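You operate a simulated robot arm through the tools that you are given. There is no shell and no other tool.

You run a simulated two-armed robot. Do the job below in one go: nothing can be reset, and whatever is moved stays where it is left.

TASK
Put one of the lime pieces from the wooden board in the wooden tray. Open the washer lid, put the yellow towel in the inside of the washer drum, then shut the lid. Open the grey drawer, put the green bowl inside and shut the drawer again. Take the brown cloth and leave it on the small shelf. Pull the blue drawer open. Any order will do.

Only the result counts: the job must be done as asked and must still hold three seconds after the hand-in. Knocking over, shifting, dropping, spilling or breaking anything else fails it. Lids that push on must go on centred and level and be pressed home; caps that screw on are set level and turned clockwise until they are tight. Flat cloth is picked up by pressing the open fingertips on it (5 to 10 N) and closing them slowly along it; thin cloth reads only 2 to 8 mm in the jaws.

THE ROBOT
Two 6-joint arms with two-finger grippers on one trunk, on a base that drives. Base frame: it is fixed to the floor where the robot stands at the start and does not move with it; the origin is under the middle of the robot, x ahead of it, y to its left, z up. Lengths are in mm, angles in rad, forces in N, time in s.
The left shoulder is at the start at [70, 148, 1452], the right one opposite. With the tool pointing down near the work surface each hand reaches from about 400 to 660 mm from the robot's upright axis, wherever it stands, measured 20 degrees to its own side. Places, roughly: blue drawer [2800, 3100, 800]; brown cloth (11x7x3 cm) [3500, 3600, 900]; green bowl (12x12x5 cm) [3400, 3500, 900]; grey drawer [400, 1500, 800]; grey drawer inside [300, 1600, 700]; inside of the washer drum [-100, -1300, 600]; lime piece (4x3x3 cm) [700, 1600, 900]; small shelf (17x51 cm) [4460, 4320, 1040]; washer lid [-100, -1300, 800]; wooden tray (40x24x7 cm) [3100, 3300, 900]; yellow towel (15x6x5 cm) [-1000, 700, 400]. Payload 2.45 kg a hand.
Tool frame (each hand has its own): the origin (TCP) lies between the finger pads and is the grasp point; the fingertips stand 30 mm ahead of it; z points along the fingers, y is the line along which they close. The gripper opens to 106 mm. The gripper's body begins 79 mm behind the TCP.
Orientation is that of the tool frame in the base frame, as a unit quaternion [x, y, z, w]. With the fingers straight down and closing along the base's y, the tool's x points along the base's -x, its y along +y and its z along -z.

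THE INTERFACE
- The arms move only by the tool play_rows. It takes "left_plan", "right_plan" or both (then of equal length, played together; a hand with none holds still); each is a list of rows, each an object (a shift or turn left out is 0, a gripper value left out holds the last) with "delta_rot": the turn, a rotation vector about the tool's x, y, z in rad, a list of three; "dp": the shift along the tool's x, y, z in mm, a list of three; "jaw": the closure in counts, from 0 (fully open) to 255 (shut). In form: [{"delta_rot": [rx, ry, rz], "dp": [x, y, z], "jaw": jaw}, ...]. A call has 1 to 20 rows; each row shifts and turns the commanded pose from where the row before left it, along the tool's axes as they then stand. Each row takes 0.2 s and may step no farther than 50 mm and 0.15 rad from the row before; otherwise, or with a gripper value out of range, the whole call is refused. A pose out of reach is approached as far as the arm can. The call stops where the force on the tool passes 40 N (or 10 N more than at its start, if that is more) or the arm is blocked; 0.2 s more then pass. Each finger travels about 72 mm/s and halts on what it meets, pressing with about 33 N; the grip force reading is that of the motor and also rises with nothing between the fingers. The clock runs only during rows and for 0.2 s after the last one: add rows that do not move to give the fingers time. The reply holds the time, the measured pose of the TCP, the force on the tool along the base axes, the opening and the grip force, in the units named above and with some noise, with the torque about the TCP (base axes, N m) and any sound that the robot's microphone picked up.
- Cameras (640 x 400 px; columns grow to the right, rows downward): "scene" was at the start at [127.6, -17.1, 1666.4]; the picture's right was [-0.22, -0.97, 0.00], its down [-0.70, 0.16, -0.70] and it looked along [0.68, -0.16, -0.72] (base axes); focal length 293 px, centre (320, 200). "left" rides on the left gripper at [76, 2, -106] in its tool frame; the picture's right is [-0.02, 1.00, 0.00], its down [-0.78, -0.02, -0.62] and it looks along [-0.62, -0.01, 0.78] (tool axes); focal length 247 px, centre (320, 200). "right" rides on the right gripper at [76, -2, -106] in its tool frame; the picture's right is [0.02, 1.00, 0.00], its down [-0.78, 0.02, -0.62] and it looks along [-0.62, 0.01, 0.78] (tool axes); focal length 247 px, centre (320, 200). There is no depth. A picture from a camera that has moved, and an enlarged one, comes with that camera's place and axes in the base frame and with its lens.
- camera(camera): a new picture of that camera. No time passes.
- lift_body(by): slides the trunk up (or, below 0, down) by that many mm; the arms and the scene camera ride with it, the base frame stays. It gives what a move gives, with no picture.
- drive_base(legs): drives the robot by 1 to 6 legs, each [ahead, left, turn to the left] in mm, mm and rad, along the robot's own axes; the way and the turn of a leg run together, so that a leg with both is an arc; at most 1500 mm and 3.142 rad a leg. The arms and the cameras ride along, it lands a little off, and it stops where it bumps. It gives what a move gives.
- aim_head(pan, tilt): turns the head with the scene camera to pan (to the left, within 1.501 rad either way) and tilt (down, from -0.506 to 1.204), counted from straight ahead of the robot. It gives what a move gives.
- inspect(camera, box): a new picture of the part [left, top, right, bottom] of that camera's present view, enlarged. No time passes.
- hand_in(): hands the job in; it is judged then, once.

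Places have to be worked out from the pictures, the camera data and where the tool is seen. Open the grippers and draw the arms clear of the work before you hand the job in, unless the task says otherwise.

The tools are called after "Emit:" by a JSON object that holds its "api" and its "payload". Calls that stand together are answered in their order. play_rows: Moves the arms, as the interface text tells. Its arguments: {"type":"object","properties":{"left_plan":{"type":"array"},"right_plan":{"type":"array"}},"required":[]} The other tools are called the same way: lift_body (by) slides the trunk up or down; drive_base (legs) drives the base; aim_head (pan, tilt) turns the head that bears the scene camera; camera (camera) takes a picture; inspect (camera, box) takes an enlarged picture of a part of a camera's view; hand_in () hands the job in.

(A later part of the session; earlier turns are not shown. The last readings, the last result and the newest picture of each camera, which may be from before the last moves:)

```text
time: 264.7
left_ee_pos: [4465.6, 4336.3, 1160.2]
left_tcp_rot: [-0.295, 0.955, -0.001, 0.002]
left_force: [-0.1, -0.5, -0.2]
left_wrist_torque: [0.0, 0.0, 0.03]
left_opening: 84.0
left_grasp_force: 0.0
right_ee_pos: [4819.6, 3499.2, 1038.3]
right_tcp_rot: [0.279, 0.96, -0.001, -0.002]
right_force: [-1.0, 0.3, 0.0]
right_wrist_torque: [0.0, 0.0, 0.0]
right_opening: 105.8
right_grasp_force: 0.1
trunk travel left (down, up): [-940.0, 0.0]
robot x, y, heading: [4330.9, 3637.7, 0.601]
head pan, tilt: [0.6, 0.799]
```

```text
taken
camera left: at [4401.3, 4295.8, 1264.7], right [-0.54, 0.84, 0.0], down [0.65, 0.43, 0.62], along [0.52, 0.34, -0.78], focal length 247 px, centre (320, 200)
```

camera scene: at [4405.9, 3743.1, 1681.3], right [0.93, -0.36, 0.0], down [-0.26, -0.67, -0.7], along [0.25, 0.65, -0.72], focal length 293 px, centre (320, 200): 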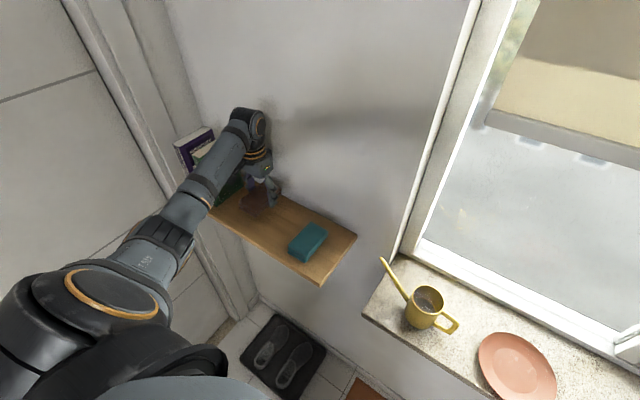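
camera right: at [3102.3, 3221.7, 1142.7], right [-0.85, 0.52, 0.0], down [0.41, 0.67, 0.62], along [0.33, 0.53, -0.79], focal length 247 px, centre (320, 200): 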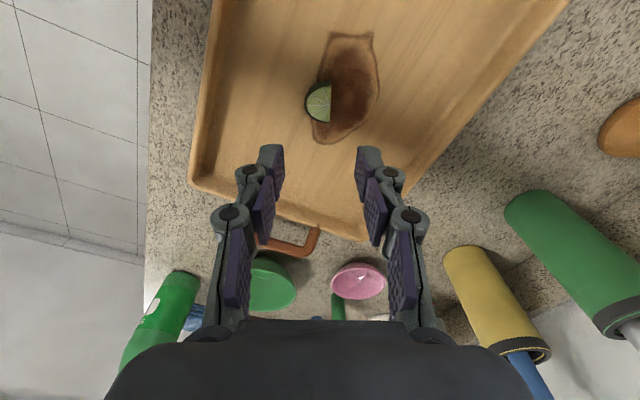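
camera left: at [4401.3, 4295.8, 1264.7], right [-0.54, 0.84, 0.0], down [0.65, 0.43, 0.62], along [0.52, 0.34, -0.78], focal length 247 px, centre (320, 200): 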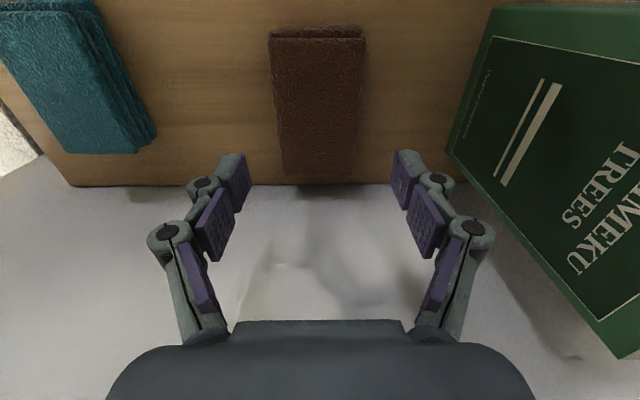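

The brown cloth lies flat on the small shelf. I retreat the way I came, then turn to face the counter for the bowl.

Emit:
{"api": "drive_base", "payload": {"legs": [[-80, 0, 0], [-380, -440, 0]]}}

Emit:
{"api": "aim_head", "payload": {"pan": 0.4, "tilt": 0.6}}

Emit:
{"api": "camera", "payload": {"camera": "scene"}}

```text
time: 268.6
left_ee_pos: [4341.6, 3725.5, 1158.2]
left_tcp_rot: [-0.288, 0.958, 0.0, 0.002]
left_force: [0.2, -0.1, -1.0]
left_wrist_torque: [-0.02, 0.0, -0.02]
left_opening: 83.9
left_grasp_force: 0.1
right_ee_pos: [4683.8, 2882.9, 1037.0]
right_tcp_rot: [0.284, 0.959, -0.002, -0.002]
right_force: [0.1, 0.4, -0.3]
right_wrist_torque: [0.02, 0.01, -0.01]
right_opening: 105.9
right_grasp_force: 0.0
trunk travel left (down, up): [-940.0, 0.0]
robot x, y, heading: [4205.2, 3025.5, 0.587]
head pan, tilt: [0.6, 0.799]
```

```text
time: 269.3
left_ee_pos: [4341.7, 3724.8, 1159.8]
left_tcp_rot: [-0.288, 0.958, 0.0, 0.002]
left_force: [-0.1, -0.2, 0.4]
left_wrist_torque: [-0.02, -0.02, -0.02]
left_opening: 83.8
left_grasp_force: 0.0
right_ee_pos: [4685.8, 2881.3, 1037.5]
right_tcp_rot: [0.284, 0.959, -0.002, -0.002]
right_force: [-0.1, 0.2, -0.9]
right_wrist_torque: [0.01, -0.02, -0.03]
right_opening: 105.9
right_grasp_force: 0.1
trunk travel left (down, up): [-940.0, 0.0]
robot x, y, heading: [4205.9, 3027.5, 0.589]
head pan, tilt: [0.4, 0.6]
```

```text
taken
camera scene: at [4291.0, 3129.8, 1698.2], right [0.83, -0.55, 0.0], down [-0.31, -0.47, -0.82], along [0.46, 0.69, -0.57], focal length 293 px, centre (320, 200)
```

scene: 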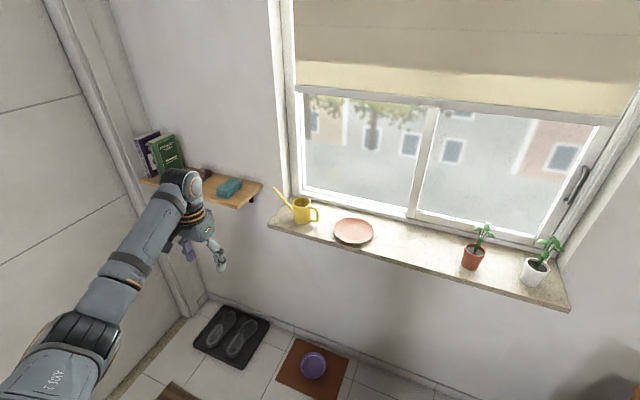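

The shelf area is undisturbed. I bring both hands back to front poses and roll the right gripper to a full 90°.

Emit:
{"api": "play_rows", "payload": {"left_plan": [{"dp": [7, -43, 15]}, {"dp": [7, -43, 15]}, {"dp": [7, -43, 15]}, {"dp": [7, -43, 15]}, {"dp": [7, -43, 15]}, {"dp": [7, -43, 15]}, {"dp": [7, -43, 15]}, {}, {}, {}, {}], "right_plan": [{"dp": [16, 27.3, 0]}, {"dp": [16, 27.3, 0]}, {"dp": [16, 27.3, 0]}, {"dp": [16, 27.3, 0]}, {"dp": [16, 27.3, 0]}, {"dp": [16, 27.3, 0]}, {"dp": [16, 27.3, 0]}, {"delta_rot": [0, 0, 0.137]}, {"delta_rot": [0, 0, 0.137]}, {"delta_rot": [0, 0, 0.137]}, {}]}}

Emit:
{"api": "drive_base", "payload": {"legs": [[0, 0, 1.575], [0, 600, 0], [150, 0, 0]]}}

Emit:
{"api": "aim_head", "payload": {"pan": -0.25, "tilt": 0.8}}

Emit:
{"api": "camera", "payload": {"camera": "scene"}}

Emit:
{"api": "camera", "payload": {"camera": "right"}}

```text
time: 271.7
left_ee_pos: [4469.8, 3445.5, 1054.0]
left_tcp_rot: [-0.289, 0.957, 0.0, 0.002]
left_force: [0.3, 0.2, 0.2]
left_wrist_torque: [0.02, 0.01, -0.01]
left_opening: 83.7
left_grasp_force: 0.0
right_ee_pos: [4694.7, 3102.5, 1038.8]
right_tcp_rot: [0.475, 0.88, -0.002, -0.002]
right_force: [0.0, 0.2, 0.0]
right_wrist_torque: [0.03, -0.04, 0.01]
right_opening: 106.1
right_grasp_force: 0.0
trunk travel left (down, up): [-940.0, 0.0]
robot x, y, heading: [4204.2, 3027.7, 0.59]
head pan, tilt: [0.4, 0.6]
```

```text
time: 279.9
left_ee_pos: [3202.1, 3087.6, 1055.6]
left_tcp_rot: [0.881, -0.473, -0.003, -0.002]
left_force: [0.0, 0.1, -0.4]
left_wrist_torque: [0.01, -0.02, -0.02]
left_opening: 84.2
left_grasp_force: 0.1
right_ee_pos: [3546.4, 3312.6, 1039.4]
right_tcp_rot: [-0.287, 0.958, -0.001, 0.0]
right_force: [-0.5, 0.1, -0.3]
right_wrist_torque: [0.01, 0.0, 0.0]
right_opening: 106.2
right_grasp_force: 0.1
trunk travel left (down, up): [-940.0, 0.0]
robot x, y, heading: [3622.6, 2819.7, 2.158]
head pan, tilt: [0.4, 0.6]
```

```text
time: 280.9
left_ee_pos: [3201.7, 3090.0, 1054.0]
left_tcp_rot: [0.881, -0.473, -0.001, -0.002]
left_force: [-0.1, -0.1, 0.9]
left_wrist_torque: [-0.02, -0.02, -0.01]
left_opening: 84.1
left_grasp_force: 0.0
right_ee_pos: [3546.5, 3316.4, 1037.3]
right_tcp_rot: [-0.287, 0.958, -0.002, 0.0]
right_force: [-0.6, 0.2, 0.4]
right_wrist_torque: [0.01, -0.03, 0.01]
right_opening: 105.8
right_grasp_force: 0.0
trunk travel left (down, up): [-940.0, 0.0]
robot x, y, heading: [3621.4, 2822.9, 2.156]
head pan, tilt: [-0.25, 0.799]
```

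```text
taken
camera scene: at [3564.5, 2940.8, 1681.4], right [0.94, 0.33, 0.0], down [0.24, -0.68, -0.7], along [-0.23, 0.66, -0.72], focal length 293 px, centre (320, 200)
```

scene: 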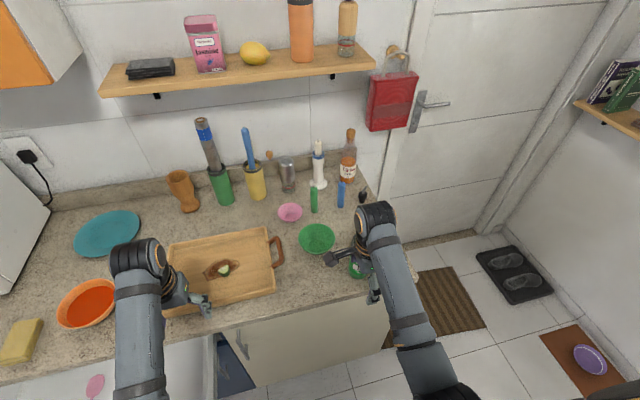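

```text
taken
camera right: at [3481.4, 3273.7, 1143.8], right [-0.57, 0.82, 0.0], down [0.64, 0.45, 0.62], along [0.51, 0.35, -0.78], focal length 247 px, centre (320, 200)
```

right: 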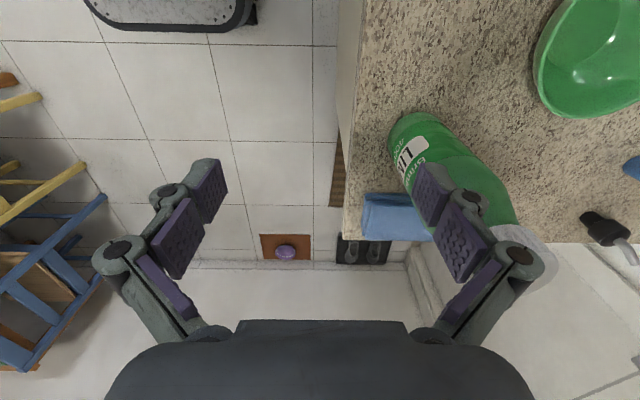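

I zoom in on the green bowl and the objects around it.

Emit:
{"api": "inspect", "payload": {"camera": "scene", "box": [250, 180, 390, 290]}}

Emit:
{"api": "camera", "payload": {"camera": "left"}}

```text
3.64 times, centred on (320, 235) of scene
camera zoom: at [3564.5, 2940.8, 1681.4], right [0.94, 0.33, 0.0], down [0.24, -0.68, -0.7], along [-0.23, 0.66, -0.72], focal length 1067 px, centre (320, 73)
```

zoom: 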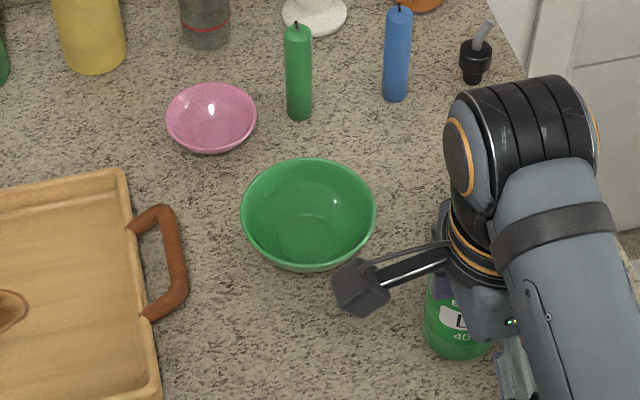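

```text
taken
camera left: at [3242.1, 3024.9, 1159.3], right [-0.85, -0.53, 0.0], down [-0.42, 0.66, 0.62], along [-0.33, 0.53, -0.78], focal length 247 px, centre (320, 200)
```

left: 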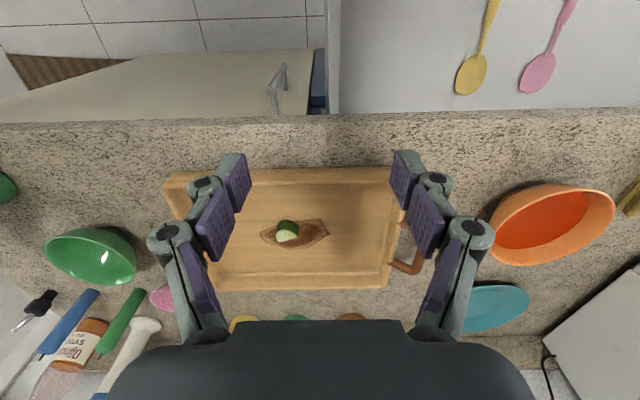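

The bowl's centre is at about (u 4738, v 996), rim radius 60, with the bottle at (4833, 869) and the tray handle at u≈4622. I will take the bowl's front-left rim with the left hand, tilted to match its wall. I narrow the right jaws and reposition: back, right, then ahead.

Emit:
{"api": "play_rows", "payload": {"right_plan": [{"jaw": 200}, {}, {}]}}

Emit:
{"api": "drive_base", "payload": {"legs": [[-100, 0, 0.008], [0, -247, 0], [195, 0, 0]]}}

Emit:
{"api": "aim_head", "payload": {"pan": 0.15, "tilt": 0.85}}

Emit:
{"api": "camera", "payload": {"camera": "scene"}}

Emit:
{"api": "camera", "payload": {"camera": "left"}}

```text
time: 281.7
left_ee_pos: [3199.9, 3090.6, 1054.4]
left_tcp_rot: [0.881, -0.474, -0.001, -0.002]
left_force: [-0.3, 0.0, -1.2]
left_wrist_torque: [0.02, 0.02, 0.0]
left_opening: 84.0
left_grasp_force: 0.0
right_ee_pos: [3545.3, 3314.7, 1037.1]
right_tcp_rot: [-0.287, 0.958, -0.004, 0.0]
right_force: [-0.6, -0.7, -0.5]
right_wrist_torque: [0.0, 0.0, -0.02]
right_opening: 22.9
right_grasp_force: 0.0
trunk travel left (down, up): [-940.0, 0.0]
robot x, y, heading: [3617.0, 2819.8, 2.158]
head pan, tilt: [-0.25, 0.799]
```

```text
time: 285.5
left_ee_pos: [3351.0, 3300.6, 1056.1]
left_tcp_rot: [0.883, -0.47, -0.002, -0.004]
left_force: [0.8, -0.4, 0.0]
left_wrist_torque: [0.03, 0.04, 0.0]
left_opening: 84.0
left_grasp_force: 0.1
right_ee_pos: [3694.4, 3528.3, 1038.9]
right_tcp_rot: [-0.291, 0.957, 0.0, 0.0]
right_force: [0.6, 0.1, -0.1]
right_wrist_torque: [0.03, 0.02, -0.02]
right_opening: 22.6
right_grasp_force: 0.1
trunk travel left (down, up): [-940.0, 0.0]
robot x, y, heading: [3771.4, 3036.3, 2.164]
head pan, tilt: [-0.25, 0.799]
```

```text
time: 286.3
left_ee_pos: [3350.3, 3304.9, 1053.2]
left_tcp_rot: [0.883, -0.469, -0.001, -0.002]
left_force: [0.8, 1.0, 0.6]
left_wrist_torque: [0.0, 0.01, 0.0]
left_opening: 84.1
left_grasp_force: 0.1
right_ee_pos: [3692.1, 3531.8, 1036.3]
right_tcp_rot: [-0.291, 0.957, -0.003, 0.0]
right_force: [0.2, -0.2, -0.2]
right_wrist_torque: [-0.03, 0.01, 0.01]
right_opening: 22.8
right_grasp_force: 0.1
trunk travel left (down, up): [-940.0, 0.0]
robot x, y, heading: [3771.9, 3037.7, 2.162]
head pan, tilt: [0.15, 0.85]
```

```text
taken
camera scene: at [3688.3, 3140.0, 1677.2], right [0.74, 0.68, 0.0], down [0.51, -0.55, -0.66], along [-0.45, 0.49, -0.75], focal length 293 px, centre (320, 200)
```

scene: 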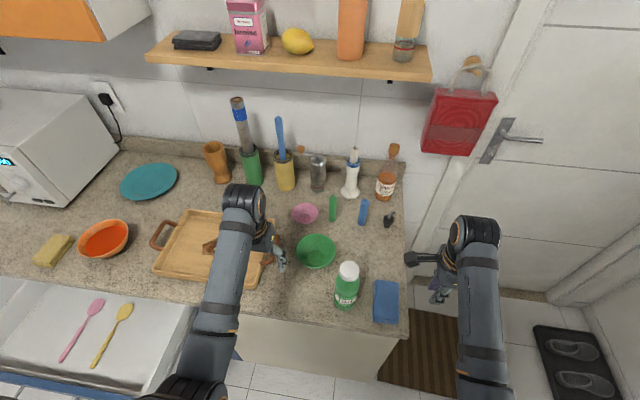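

```text
taken
camera left: at [3391.2, 3239.3, 1158.8], right [-0.84, -0.54, 0.0], down [-0.42, 0.66, 0.62], along [-0.34, 0.53, -0.78], focal length 247 px, centre (320, 200)
```

left: 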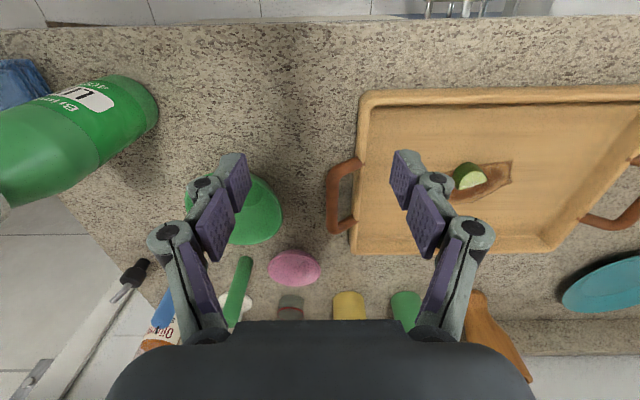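

The bowl centre is confirmed at (4736, 997). I yaw the left gripper 45°, move to the front-left of the bowl and tilt 30° so the fingers align with its wall.

Emit:
{"api": "play_rows", "payload": {"left_plan": [{"delta_rot": [0, 0, -0.131], "jaw": 183}, {"delta_rot": [0, 0, -0.131]}, {"delta_rot": [0, 0, -0.131]}, {"delta_rot": [0, 0, -0.131]}, {"delta_rot": [0, 0, -0.131]}, {"delta_rot": [0, 0, -0.131]}, {"dp": [-9.2, -36, 20]}, {"dp": [-9.2, -36, 20]}, {"delta_rot": [0.131, 0, 0]}, {"delta_rot": [0.131, 0, 0]}, {"delta_rot": [0.131, 0, 0]}, {"delta_rot": [0.131, 0, 0]}, {}]}}

Emit:
{"api": "camera", "payload": {"camera": "left"}}

Emit:
{"api": "inspect", "payload": {"camera": "scene", "box": [220, 170, 400, 320]}}

```text
time: 289.1
left_ee_pos: [3344.9, 3378.4, 1014.4]
left_tcp_rot: [0.961, -0.092, 0.024, -0.261]
left_force: [-0.8, 0.2, -0.1]
left_wrist_torque: [0.04, 0.0, 0.02]
left_opening: 30.2
left_grasp_force: 0.0
right_ee_pos: [3693.7, 3531.3, 1035.9]
right_tcp_rot: [-0.291, 0.957, -0.003, 0.001]
right_force: [0.4, 0.1, -0.2]
right_wrist_torque: [-0.01, 0.01, -0.01]
right_opening: 23.0
right_grasp_force: 0.0
trunk travel left (down, up): [-940.0, 0.0]
robot x, y, heading: [3769.2, 3040.9, 2.167]
head pan, tilt: [0.15, 0.85]
```

```text
taken
camera left: at [3410.8, 3308.6, 1104.8], right [-0.19, -0.84, -0.51], down [-0.83, -0.14, 0.55], along [-0.53, 0.52, -0.67], focal length 247 px, centre (320, 200)
```

left: 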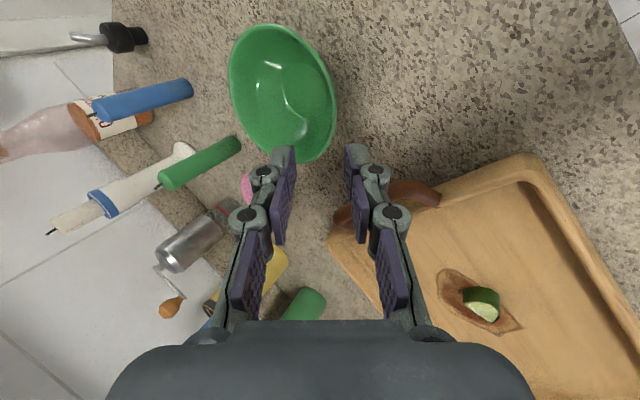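

```text
2.67 times, centred on (310, 245) of scene
camera zoom: at [3689.2, 3138.5, 1677.4], right [0.74, 0.68, 0.0], down [0.51, -0.55, -0.66], along [-0.45, 0.49, -0.75], focal length 782 px, centre (347, 80)
```

zoom: 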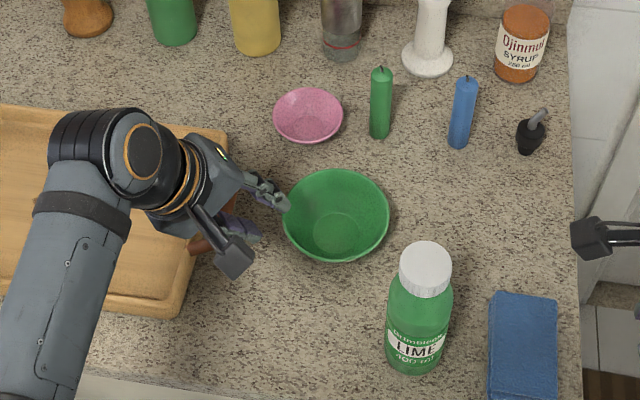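

The tool axis points at the rim as predicted, 12 mm off. I correct and advance 45 mm.

Emit:
{"api": "play_rows", "payload": {"left_plan": [{"dp": [5, 12, 0]}, {"dp": [0, 0, 23]}, {"dp": [0, 0, 22]}, {}]}}

Emit:
{"api": "camera", "payload": {"camera": "left"}}

Emit:
{"api": "inspect", "payload": {"camera": "scene", "box": [220, 170, 400, 320]}}

```text
time: 290.1
left_ee_pos: [3353.2, 3388.1, 966.8]
left_tcp_rot: [0.961, -0.093, 0.024, -0.26]
left_force: [0.1, -0.9, -0.2]
left_wrist_torque: [0.04, 0.0, -0.01]
left_opening: 30.0
left_grasp_force: 0.1
right_ee_pos: [3692.4, 3529.9, 1037.5]
right_tcp_rot: [-0.291, 0.957, -0.002, 0.0]
right_force: [-0.6, -0.1, 0.4]
right_wrist_torque: [0.0, -0.03, 0.01]
right_opening: 22.8
right_grasp_force: 0.1
trunk travel left (down, up): [-940.0, 0.0]
robot x, y, heading: [3771.2, 3035.0, 2.162]
head pan, tilt: [0.15, 0.85]
```

```text
taken
camera left: at [3418.2, 3319.4, 1057.4], right [-0.19, -0.84, -0.5], down [-0.82, -0.14, 0.55], along [-0.53, 0.52, -0.67], focal length 247 px, centre (320, 200)
```

left: 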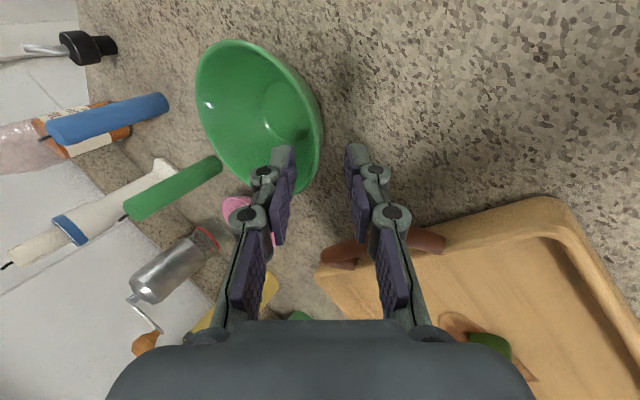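

```text
2.67 times, centred on (310, 245) of scene
camera zoom: at [3688.8, 3137.1, 1677.4], right [0.74, 0.68, 0.0], down [0.51, -0.55, -0.66], along [-0.45, 0.49, -0.75], focal length 782 px, centre (347, 80)
```

zoom: 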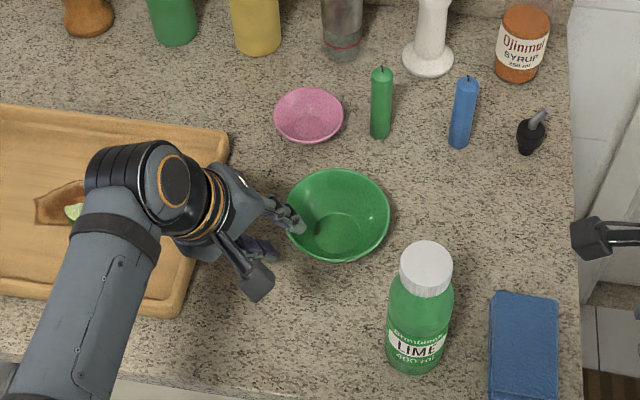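

The rim lies centred between the fingers, about 53 mm ahead. I advance 40 mm.

Emit:
{"api": "play_rows", "payload": {"left_plan": [{"dp": [0, 0, 14]}, {"dp": [0, 0, 14]}, {"dp": [0, 0, 12]}, {}]}}

Emit:
{"api": "camera", "payload": {"camera": "left"}}

Emit:
{"api": "inspect", "payload": {"camera": "scene", "box": [260, 200, 360, 280]}}

```text
time: 291.1
left_ee_pos: [3357.0, 3410.4, 934.1]
left_tcp_rot: [0.961, -0.092, 0.024, -0.26]
left_force: [-0.7, -0.1, 0.6]
left_wrist_torque: [-0.02, -0.01, 0.0]
left_opening: 30.0
left_grasp_force: 0.0
right_ee_pos: [3692.9, 3532.2, 1038.0]
right_tcp_rot: [-0.291, 0.957, -0.003, 0.0]
right_force: [0.0, -0.4, -0.6]
right_wrist_torque: [-0.02, 0.0, -0.01]
right_opening: 22.9
right_grasp_force: 0.1
trunk travel left (down, up): [-940.0, 0.0]
robot x, y, heading: [3771.0, 3040.5, 2.162]
head pan, tilt: [0.15, 0.85]
```

```text
taken
camera left: at [3421.0, 3341.3, 1024.1], right [-0.19, -0.84, -0.5], down [-0.83, -0.14, 0.55], along [-0.53, 0.52, -0.67], focal length 247 px, centre (320, 200)
```

left: 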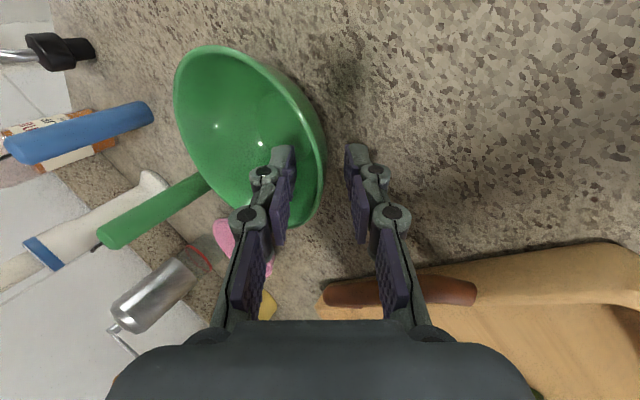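

```text
5.00 times, centred on (310, 240) of scene
camera zoom: at [3689.0, 3138.8, 1677.3], right [0.74, 0.68, 0.0], down [0.51, -0.55, -0.66], along [-0.45, 0.49, -0.75], focal length 1467 px, centre (370, 0)
```

zoom: 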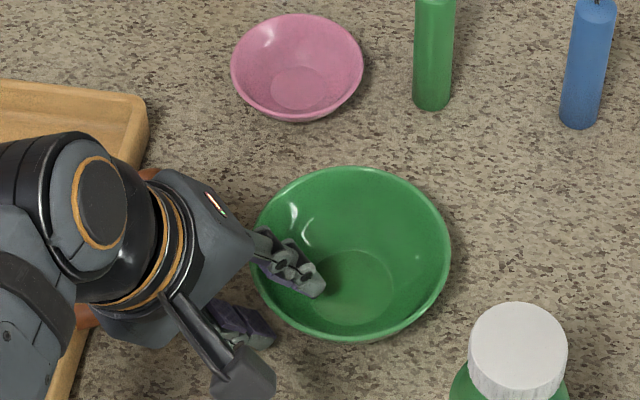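

The inner finger is inside the bowl and the outer one outside. I close gently on the rim.

Emit:
{"api": "play_rows", "payload": {"left_plan": [{"jaw": 200}, {"jaw": 215}, {"jaw": 230}, {"jaw": 245}, {"jaw": 255}, {}, {}]}}

Emit:
{"api": "camera", "payload": {"camera": "left"}}

```text
time: 292.7
left_ee_pos: [3357.4, 3409.8, 934.2]
left_tcp_rot: [0.961, -0.092, 0.024, -0.26]
left_force: [0.4, 2.1, 3.3]
left_wrist_torque: [0.19, 0.03, -0.01]
left_opening: 11.6
left_grasp_force: 33.0
right_ee_pos: [3692.7, 3531.2, 1037.8]
right_tcp_rot: [-0.29, 0.957, -0.002, 0.0]
right_force: [-0.8, 0.0, 0.0]
right_wrist_torque: [-0.04, -0.02, 0.01]
right_opening: 23.0
right_grasp_force: 0.2
trunk travel left (down, up): [-940.0, 0.0]
robot x, y, heading: [3773.4, 3038.6, 2.167]
head pan, tilt: [0.15, 0.85]
```

```text
taken
camera left: at [3421.2, 3341.0, 1024.5], right [-0.19, -0.84, -0.5], down [-0.82, -0.14, 0.55], along [-0.53, 0.52, -0.67], focal length 247 px, centre (320, 200)
```

left: 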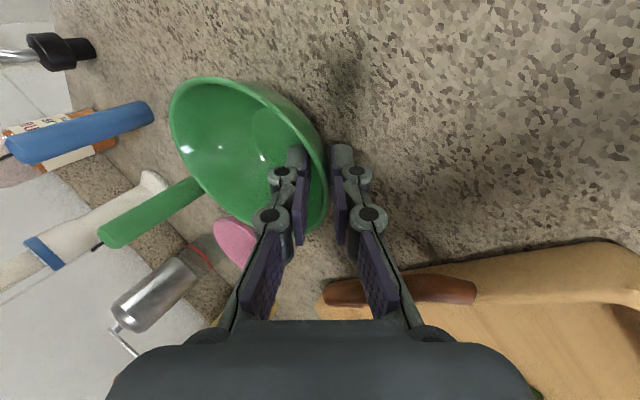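

The rim is gripped. I lift 30 mm and check how the bowl hangs.

Emit:
{"api": "play_rows", "payload": {"left_plan": [{"dp": [0, -5, -8.7]}, {"dp": [0, -10, -17.3]}, {}]}}

Emit:
{"api": "camera", "payload": {"camera": "left"}}

Emit:
{"api": "inspect", "payload": {"camera": "scene", "box": [220, 170, 400, 320]}}

```text
time: 293.5
left_ee_pos: [3355.9, 3409.9, 963.4]
left_tcp_rot: [0.961, -0.093, 0.024, -0.259]
left_force: [-0.1, 0.4, -1.9]
left_wrist_torque: [-0.14, -0.01, 0.05]
left_opening: 11.2
left_grasp_force: 33.3
right_ee_pos: [3693.1, 3531.6, 1037.5]
right_tcp_rot: [-0.291, 0.957, -0.003, 0.0]
right_force: [-0.7, -0.4, 0.4]
right_wrist_torque: [0.01, 0.03, 0.01]
right_opening: 22.9
right_grasp_force: 0.1
trunk travel left (down, up): [-940.0, 0.0]
robot x, y, heading: [3771.0, 3040.1, 2.161]
head pan, tilt: [0.15, 0.85]
```

```text
taken
camera left: at [3420.6, 3340.4, 1052.9], right [-0.19, -0.84, -0.5], down [-0.83, -0.14, 0.55], along [-0.53, 0.52, -0.67], focal length 247 px, centre (320, 200)
```

left: 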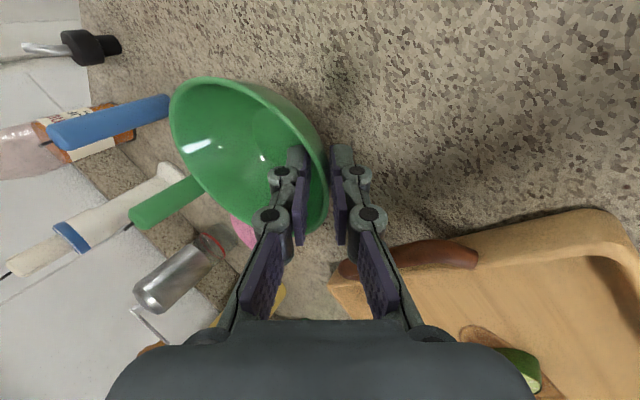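

```text
2.67 times, centred on (310, 245) of scene
camera zoom: at [3688.6, 3139.0, 1677.3], right [0.74, 0.68, 0.0], down [0.51, -0.55, -0.66], along [-0.45, 0.49, -0.75], focal length 782 px, centre (347, 80)
```

zoom: 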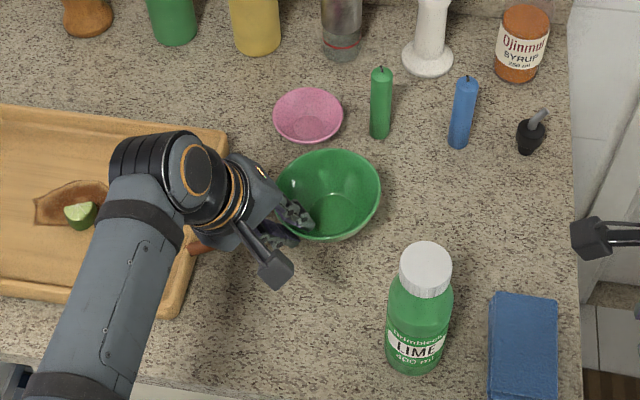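

The bowl hangs level and firm. I raise it about 140 mm, shift left 40 mm away from the bottle, then back away.

Emit:
{"api": "play_rows", "payload": {"left_plan": [{"dp": [-5.7, -9.1, -27]}, {"dp": [-5.7, -9.1, -27]}, {"dp": [-5.7, -9.1, -27]}, {"dp": [-5.7, -9.1, -27]}, {"dp": [-5.7, -9.1, -27]}, {}]}}

Emit:
{"api": "drive_base", "payload": {"legs": [[-260, 0, 0]]}}

Emit:
{"api": "camera", "payload": {"camera": "scene"}}

Emit:
{"api": "camera", "payload": {"camera": "left"}}

```text
time: 294.9
left_ee_pos: [3322.7, 3384.3, 1105.4]
left_tcp_rot: [0.961, -0.093, 0.024, -0.26]
left_force: [0.2, 0.6, -1.5]
left_wrist_torque: [-0.1, 0.01, 0.02]
left_opening: 11.7
left_grasp_force: 33.3
right_ee_pos: [3692.6, 3532.1, 1038.0]
right_tcp_rot: [-0.291, 0.957, -0.002, 0.0]
right_force: [0.5, -0.1, 0.4]
right_wrist_torque: [0.02, 0.0, 0.0]
right_opening: 22.9
right_grasp_force: 0.1
trunk travel left (down, up): [-940.0, 0.0]
robot x, y, heading: [3771.0, 3038.6, 2.161]
head pan, tilt: [0.15, 0.85]
```

```text
time: 296.8
left_ee_pos: [3461.5, 3176.6, 1104.1]
left_tcp_rot: [0.961, -0.092, 0.025, -0.259]
left_force: [0.1, -0.4, -2.8]
left_wrist_torque: [-0.13, -0.06, -0.03]
left_opening: 11.7
left_grasp_force: 33.1
right_ee_pos: [3831.2, 3323.1, 1036.6]
right_tcp_rot: [-0.291, 0.957, -0.004, 0.0]
right_force: [-0.7, 1.2, 0.1]
right_wrist_torque: [-0.02, 0.0, -0.03]
right_opening: 23.0
right_grasp_force: 0.1
trunk travel left (down, up): [-940.0, 0.0]
robot x, y, heading: [3914.1, 2828.6, 2.162]
head pan, tilt: [0.15, 0.85]
```

```text
taken
camera scene: at [3827.2, 2932.9, 1677.0], right [0.74, 0.68, 0.0], down [0.51, -0.55, -0.66], along [-0.45, 0.48, -0.75], focal length 293 px, centre (320, 200)
```

scene: 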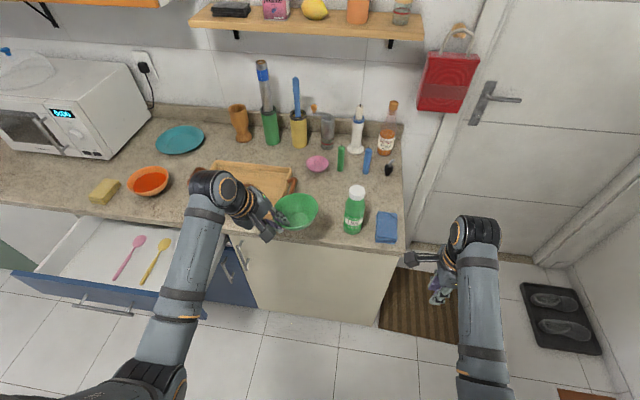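

```text
taken
camera left: at [3526.6, 3108.2, 1194.2], right [-0.19, -0.84, -0.5], down [-0.83, -0.14, 0.55], along [-0.53, 0.52, -0.67], focal length 247 px, centre (320, 200)
```

left: 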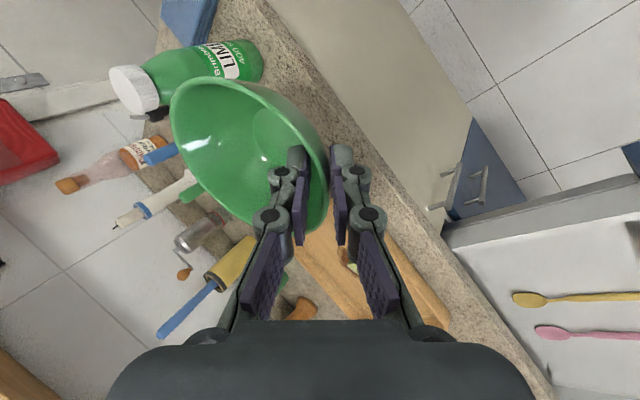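

The bowl is secure and the counter is tidy. I drive left along the aisle back to the grey drawer (about 3.5 m).

Emit:
{"api": "drive_base", "payload": {"legs": [[0, 1480, 0], [0, 1480, 0]]}}

Emit:
{"api": "camera", "payload": {"camera": "scene"}}

Emit:
{"api": "camera", "payload": {"camera": "left"}}

```text
time: 311.1
left_ee_pos: [1009.7, 1480.2, 1104.6]
left_tcp_rot: [0.963, -0.073, 0.019, -0.26]
left_force: [0.0, -0.1, -1.7]
left_wrist_torque: [-0.14, 0.01, -0.02]
left_opening: 11.0
left_grasp_force: 32.9
right_ee_pos: [1372.5, 1643.1, 1037.0]
right_tcp_rot: [-0.311, 0.951, -0.003, 0.0]
right_force: [0.9, -0.8, 0.5]
right_wrist_torque: [0.0, 0.01, 0.03]
right_opening: 22.9
right_grasp_force: 0.1
trunk travel left (down, up): [-940.0, 0.0]
robot x, y, heading: [1467.3, 1156.6, 2.205]
head pan, tilt: [0.15, 0.85]
```

```text
taken
camera scene: at [1385.1, 1250.7, 1677.3], right [0.71, 0.71, 0.0], down [0.53, -0.53, -0.66], along [-0.47, 0.47, -0.75], focal length 293 px, centre (320, 200)
```

scene: 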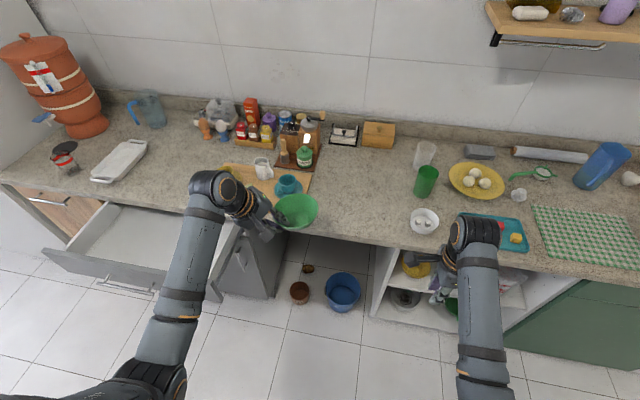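

```text
taken
camera left: at [1076.7, 1413.8, 1195.2], right [-0.15, -0.85, -0.5], down [-0.82, -0.18, 0.55], along [-0.55, 0.49, -0.67], focal length 247 px, centre (320, 200)
```

left: 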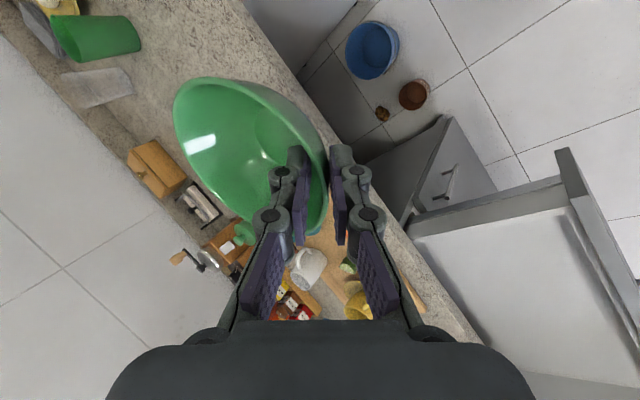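

I am at u≈1864 with a small heading drift. I correct the heading and move the last 550 mm left.

Emit:
{"api": "drive_base", "payload": {"legs": [[0, 0, -0.04], [-10, 550, 0]]}}

Emit:
{"api": "aim_head", "payload": {"pan": 0.15, "tilt": 0.9}}

Emit:
{"api": "camera", "payload": {"camera": "scene"}}

Emit:
{"api": "camera", "payload": {"camera": "left"}}

```text
time: 314.6
left_ee_pos: [566.2, 1165.0, 1105.0]
left_tcp_rot: [0.962, -0.081, 0.022, -0.26]
left_force: [0.5, 0.1, -2.0]
left_wrist_torque: [-0.13, -0.02, 0.02]
left_opening: 11.1
left_grasp_force: 32.7
right_ee_pos: [932.0, 1321.3, 1037.2]
right_tcp_rot: [-0.302, 0.953, -0.003, 0.0]
right_force: [0.6, 0.0, 0.1]
right_wrist_torque: [0.03, 0.0, 0.03]
right_opening: 22.8
right_grasp_force: 0.1
trunk travel left (down, up): [-940.0, 0.0]
robot x, y, heading: [1024.2, 829.8, 2.193]
head pan, tilt: [0.15, 0.85]
```

```text
time: 315.2
left_ee_pos: [564.8, 1164.0, 1105.5]
left_tcp_rot: [0.962, -0.081, 0.021, -0.26]
left_force: [-0.1, 0.5, -2.6]
left_wrist_torque: [-0.14, -0.03, 0.0]
left_opening: 11.2
left_grasp_force: 32.6
right_ee_pos: [931.9, 1321.5, 1037.3]
right_tcp_rot: [-0.303, 0.953, -0.003, 0.001]
right_force: [-0.4, 0.2, 0.1]
right_wrist_torque: [0.0, -0.01, 0.0]
right_opening: 23.0
right_grasp_force: 0.1
trunk travel left (down, up): [-940.0, 0.0]
robot x, y, heading: [1021.3, 835.1, 2.189]
head pan, tilt: [0.15, 0.901]
```

```text
taken
camera scene: at [939.8, 927.3, 1673.4], right [0.72, 0.69, 0.0], down [0.54, -0.56, -0.62], along [-0.43, 0.45, -0.78], focal length 293 px, centre (320, 200)
```

scene: 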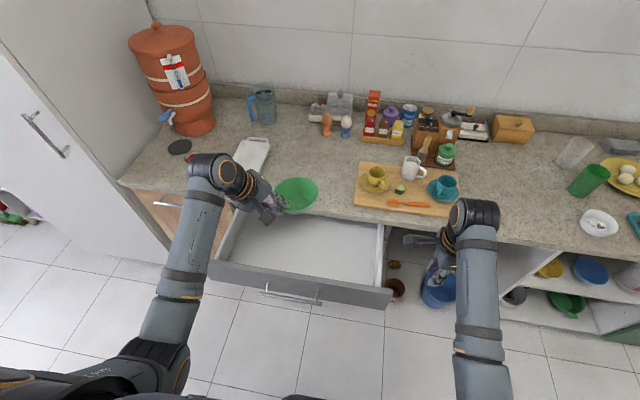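

```text
taken
camera left: at [632.6, 1097.7, 1195.1], right [-0.17, -0.85, -0.5], down [-0.82, -0.16, 0.55], along [-0.55, 0.5, -0.67], focal length 247 px, centre (320, 200)
```

left: 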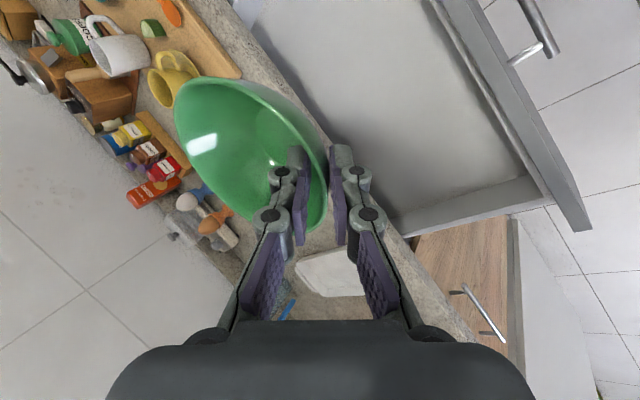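

The drawer's panel is at v≈597, interior v 617–817. I shift the bowl 56 mm forward so the gripper clears the front panel, then lower the trunk 200 mm.

Emit:
{"api": "play_rows", "payload": {"left_plan": [{"dp": [-19.8, -17.1, 9.8]}, {"dp": [-19.8, -17.1, 9.8]}, {}]}}

Emit:
{"api": "lift_body", "payload": {"by": -200}}

Emit:
{"api": "camera", "payload": {"camera": "left"}}

Emit:
{"api": "inspect", "payload": {"camera": "scene", "box": [180, 160, 420, 310]}}

```text
time: 316.1
left_ee_pos: [533.8, 1211.4, 1106.9]
left_tcp_rot: [0.962, -0.081, 0.021, -0.261]
left_force: [-0.3, -0.6, -1.4]
left_wrist_torque: [-0.13, 0.02, 0.0]
left_opening: 11.2
left_grasp_force: 33.6
right_ee_pos: [931.5, 1319.9, 1036.3]
right_tcp_rot: [-0.303, 0.953, -0.002, 0.0]
right_force: [0.0, -0.7, -1.3]
right_wrist_torque: [0.01, 0.03, 0.03]
right_opening: 22.9
right_grasp_force: 0.0
trunk travel left (down, up): [-940.0, 0.0]
robot x, y, heading: [1022.9, 827.6, 2.192]
head pan, tilt: [0.15, 0.901]
```

```text
time: 318.2
left_ee_pos: [533.6, 1211.8, 905.2]
left_tcp_rot: [0.961, -0.081, 0.022, -0.262]
left_force: [-0.1, -0.5, -1.8]
left_wrist_torque: [-0.11, 0.01, 0.01]
left_opening: 11.4
left_grasp_force: 33.2
right_ee_pos: [932.1, 1321.4, 837.1]
right_tcp_rot: [-0.303, 0.953, -0.003, 0.0]
right_force: [0.6, 0.4, -0.9]
right_wrist_torque: [0.04, 0.04, 0.02]
right_opening: 23.1
right_grasp_force: 0.0
trunk travel left (down, up): [-740.0, 200.0]
robot x, y, heading: [1020.2, 832.3, 2.187]
head pan, tilt: [0.15, 0.901]
```

```text
taken
camera left: at [600.3, 1144.8, 996.5], right [-0.17, -0.85, -0.5], down [-0.82, -0.16, 0.55], along [-0.55, 0.5, -0.67], focal length 247 px, centre (320, 200)
```

left: 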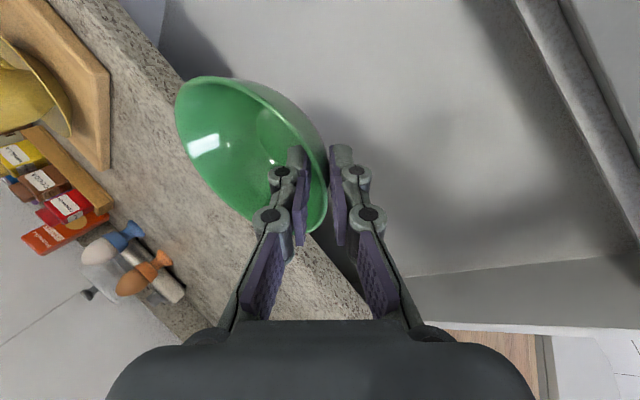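

```text
2.67 times, centred on (300, 235) of scene
camera zoom: at [939.4, 926.9, 1473.5], right [0.72, 0.69, 0.0], down [0.54, -0.56, -0.62], along [-0.43, 0.45, -0.78], focal length 782 px, centre (373, 107)
```

zoom: 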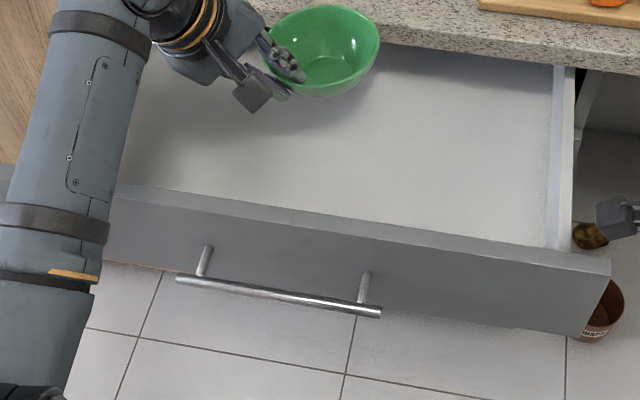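

The bowl's back edge is too close to the counter edge, and moving it back would bring the gripper body onto the panel. I raise 70 mm and rotate the hand 45° about the vertical so the gripper sits beside the bowl instead.

Emit:
{"api": "lift_body", "payload": {"by": 70}}

Emit:
{"api": "play_rows", "payload": {"left_plan": [{"delta_rot": [0, 0.0654, 0.1133]}, {"delta_rot": [0, 0.0654, 0.1133]}, {"delta_rot": [0, 0.0654, 0.1133]}, {"delta_rot": [0, 0.0654, 0.1133]}, {"delta_rot": [0, 0.0654, 0.1133]}, {"delta_rot": [0, 0.0654, 0.1133]}, {}]}}

Emit:
{"api": "camera", "payload": {"camera": "left"}}

Emit:
{"api": "inspect", "payload": {"camera": "scene", "box": [180, 140, 420, 290]}}

```text
time: 319.3
left_ee_pos: [533.1, 1212.5, 976.5]
left_tcp_rot: [0.962, -0.081, 0.021, -0.26]
left_force: [0.1, 0.6, -2.2]
left_wrist_torque: [-0.16, 0.02, -0.01]
left_opening: 11.3
left_grasp_force: 32.8
right_ee_pos: [931.6, 1321.7, 906.3]
right_tcp_rot: [-0.302, 0.953, -0.002, 0.001]
right_force: [-0.1, 0.3, 0.3]
right_wrist_torque: [-0.01, 0.01, 0.01]
right_opening: 23.2
right_grasp_force: 0.1
trunk travel left (down, up): [-810.0, 130.0]
robot x, y, heading: [1023.4, 829.5, 2.192]
head pan, tilt: [0.15, 0.901]
```

```text
time: 320.9
left_ee_pos: [534.3, 1211.7, 976.1]
left_tcp_rot: [0.857, -0.444, 0.118, -0.232]
left_force: [0.1, -0.4, -2.3]
left_wrist_torque: [-0.04, 0.09, 0.0]
left_opening: 11.1
left_grasp_force: 33.2
right_ee_pos: [930.9, 1321.1, 907.8]
right_tcp_rot: [-0.302, 0.953, -0.003, 0.0]
right_force: [-0.4, -0.3, 0.2]
right_wrist_torque: [0.01, 0.02, 0.0]
right_opening: 22.8
right_grasp_force: 0.0
trunk travel left (down, up): [-810.0, 130.0]
robot x, y, heading: [1024.5, 827.9, 2.186]
head pan, tilt: [0.15, 0.901]
```

```text
taken
camera left: at [533.5, 1117.3, 1066.3], right [-0.72, -0.48, -0.5], down [-0.69, 0.47, 0.55], along [-0.03, 0.74, -0.67], focal length 247 px, centre (320, 200)
```

left: 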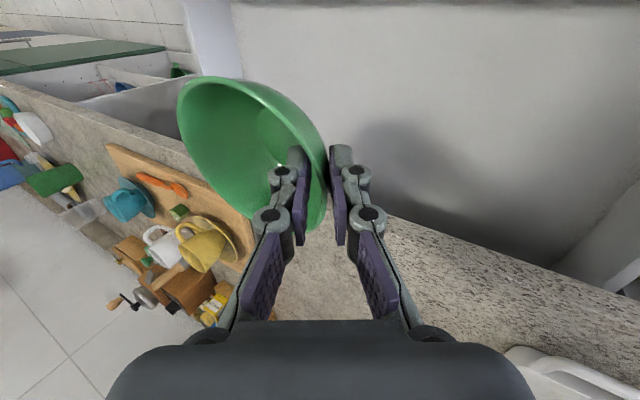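

```text
2.67 times, centred on (300, 215) of scene
camera zoom: at [939.4, 926.7, 1543.4], right [0.72, 0.69, 0.0], down [0.54, -0.56, -0.62], along [-0.43, 0.45, -0.78], focal length 782 px, centre (373, 160)
```

zoom: 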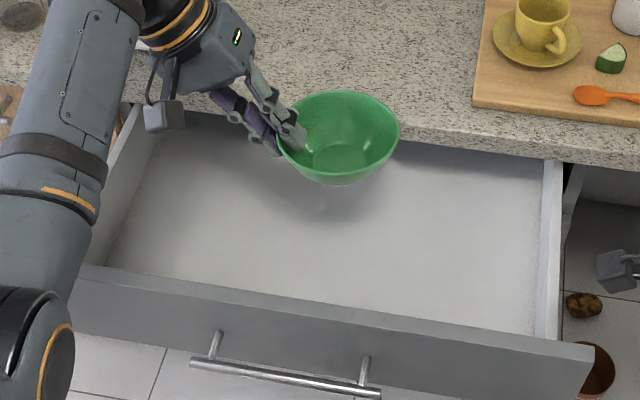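

The bowl now sits centred in the gap (v 655–775). I move the right hand farther right and back, then lower the trunk 100 mm.

Emit:
{"api": "play_rows", "payload": {"right_plan": [{"dp": [-40, -15, 0]}, {"dp": [-40, -15, 0]}, {"dp": [-30, -10, 0]}, {}]}}

Emit:
{"api": "lift_body", "payload": {"by": -100}}

Emit:
{"api": "camera", "payload": {"camera": "left"}}

Emit:
{"api": "inspect", "payload": {"camera": "scene", "box": [180, 140, 420, 290]}}

```text
time: 321.9
left_ee_pos: [533.4, 1211.3, 976.3]
left_tcp_rot: [0.858, -0.443, 0.118, -0.231]
left_force: [0.3, 0.6, -2.8]
left_wrist_torque: [-0.09, 0.11, 0.01]
left_opening: 11.2
left_grasp_force: 33.3
right_ee_pos: [1044.6, 1351.3, 908.3]
right_tcp_rot: [-0.302, 0.953, -0.003, -0.001]
right_force: [0.2, -0.6, 0.3]
right_wrist_torque: [-0.01, 0.03, 0.02]
right_opening: 22.8
right_grasp_force: 0.1
trunk travel left (down, up): [-810.0, 130.0]
robot x, y, heading: [1020.6, 829.6, 2.191]
head pan, tilt: [0.15, 0.901]
```

```text
time: 323.2
left_ee_pos: [533.1, 1211.8, 875.8]
left_tcp_rot: [0.858, -0.443, 0.117, -0.232]
left_force: [0.6, -0.1, -2.4]
left_wrist_torque: [-0.06, 0.09, -0.03]
left_opening: 11.1
left_grasp_force: 33.3
right_ee_pos: [1046.4, 1351.5, 807.4]
right_tcp_rot: [-0.302, 0.953, -0.002, 0.0]
right_force: [0.3, 0.2, -0.4]
right_wrist_torque: [0.01, 0.02, 0.01]
right_opening: 23.0
right_grasp_force: 0.1
trunk travel left (down, up): [-710.0, 230.0]
robot x, y, heading: [1019.3, 832.9, 2.193]
head pan, tilt: [0.15, 0.901]
```

```text
taken
camera left: at [533.7, 1117.4, 966.4], right [-0.72, -0.48, -0.5], down [-0.69, 0.46, 0.55], along [-0.03, 0.74, -0.67], focal length 247 px, centre (320, 200)
```

left: 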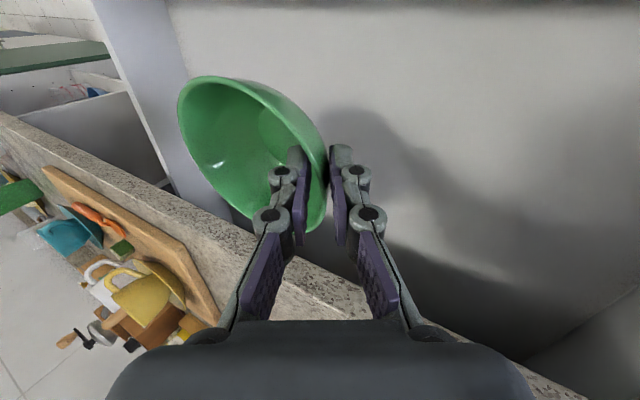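

```text
2.67 times, centred on (300, 215) of scene
camera zoom: at [939.6, 926.7, 1443.5], right [0.72, 0.69, 0.0], down [0.54, -0.56, -0.62], along [-0.43, 0.45, -0.78], focal length 782 px, centre (373, 160)
```

zoom: 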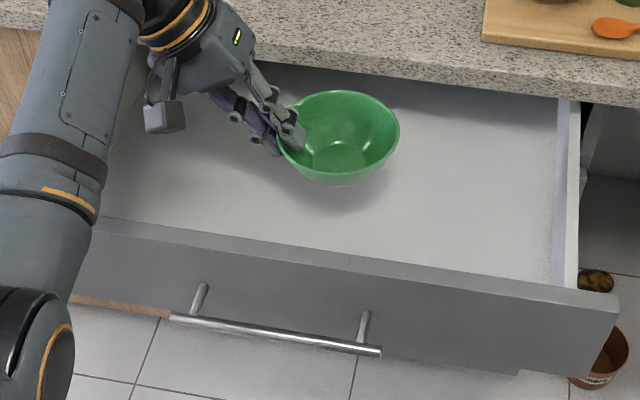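

The bowl is going down cleanly between the counter and the panel. I lower another 60 mm.

Emit:
{"api": "lift_body", "payload": {"by": -60}}

Emit:
{"api": "inspect", "payload": {"camera": "scene", "box": [180, 140, 420, 290]}}

Emit:
{"api": "camera", "payload": {"camera": "left"}}

```text
time: 324.2
left_ee_pos: [534.2, 1212.6, 816.4]
left_tcp_rot: [0.858, -0.443, 0.118, -0.231]
left_force: [-0.2, 0.0, -1.7]
left_wrist_torque: [-0.05, 0.07, 0.01]
left_opening: 11.1
left_grasp_force: 33.0
right_ee_pos: [1045.0, 1351.4, 748.8]
right_tcp_rot: [-0.302, 0.953, -0.003, 0.0]
right_force: [0.6, 0.3, 0.5]
right_wrist_torque: [0.02, -0.01, -0.01]
right_opening: 23.0
right_grasp_force: 0.1
trunk travel left (down, up): [-650.0, 290.0]
robot x, y, heading: [1021.0, 829.7, 2.186]
head pan, tilt: [0.15, 0.901]
```

```text
2.67 times, centred on (300, 215) of scene
camera zoom: at [939.6, 926.7, 1383.4], right [0.72, 0.69, 0.0], down [0.54, -0.56, -0.62], along [-0.43, 0.45, -0.78], focal length 782 px, centre (373, 160)
```

zoom: 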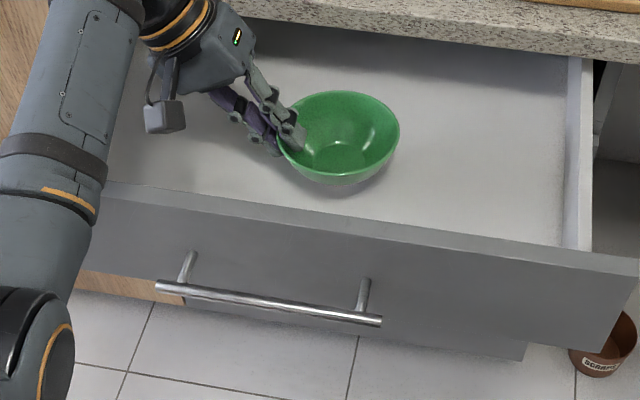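

```text
taken
camera left: at [533.7, 1117.4, 906.3], right [-0.72, -0.48, -0.5], down [-0.69, 0.46, 0.55], along [-0.03, 0.74, -0.67], focal length 247 px, centre (320, 200)
```

left: 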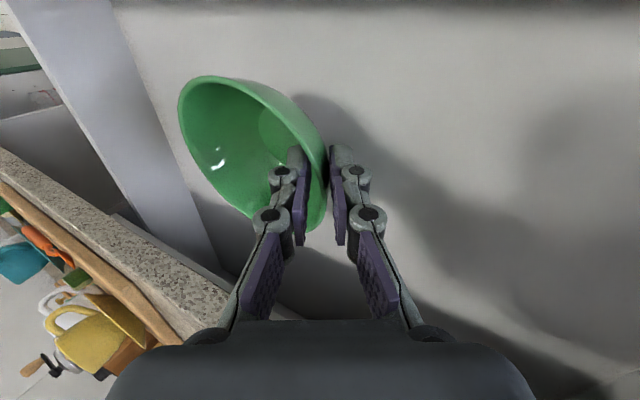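

Still free. I lower in small arm steps looking for floor contact.

Emit:
{"api": "play_rows", "payload": {"left_plan": [{"dp": [0, 5, 8.7]}, {"dp": [0, 5, 8.7]}, {"dp": [0, 2.5, 4.3]}, {}]}}

Emit:
{"api": "inspect", "payload": {"camera": "scene", "box": [180, 140, 420, 290]}}

```text
time: 325.2
left_ee_pos: [533.9, 1210.4, 793.4]
left_tcp_rot: [0.858, -0.442, 0.115, -0.233]
left_force: [-6.0, -2.5, 15.9]
left_wrist_torque: [0.51, 0.04, 0.18]
left_opening: 11.2
left_grasp_force: 32.7
right_ee_pos: [1045.4, 1351.7, 749.1]
right_tcp_rot: [-0.302, 0.953, -0.002, -0.001]
right_force: [0.6, 1.0, 0.8]
right_wrist_torque: [-0.02, 0.02, 0.01]
right_opening: 23.1
right_grasp_force: 0.0
trunk travel left (down, up): [-650.0, 290.0]
robot x, y, heading: [1024.4, 827.5, 2.187]
head pan, tilt: [0.15, 0.901]
```

```text
2.67 times, centred on (300, 215) of scene
camera zoom: at [940.6, 924.4, 1383.9], right [0.72, 0.69, 0.0], down [0.54, -0.56, -0.62], along [-0.43, 0.45, -0.78], focal length 782 px, centre (373, 160)
```

zoom: 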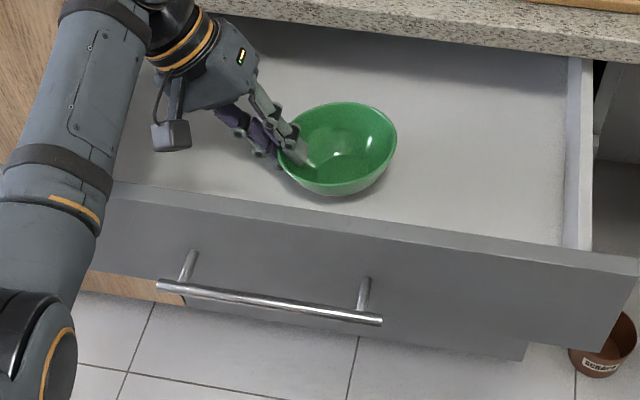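

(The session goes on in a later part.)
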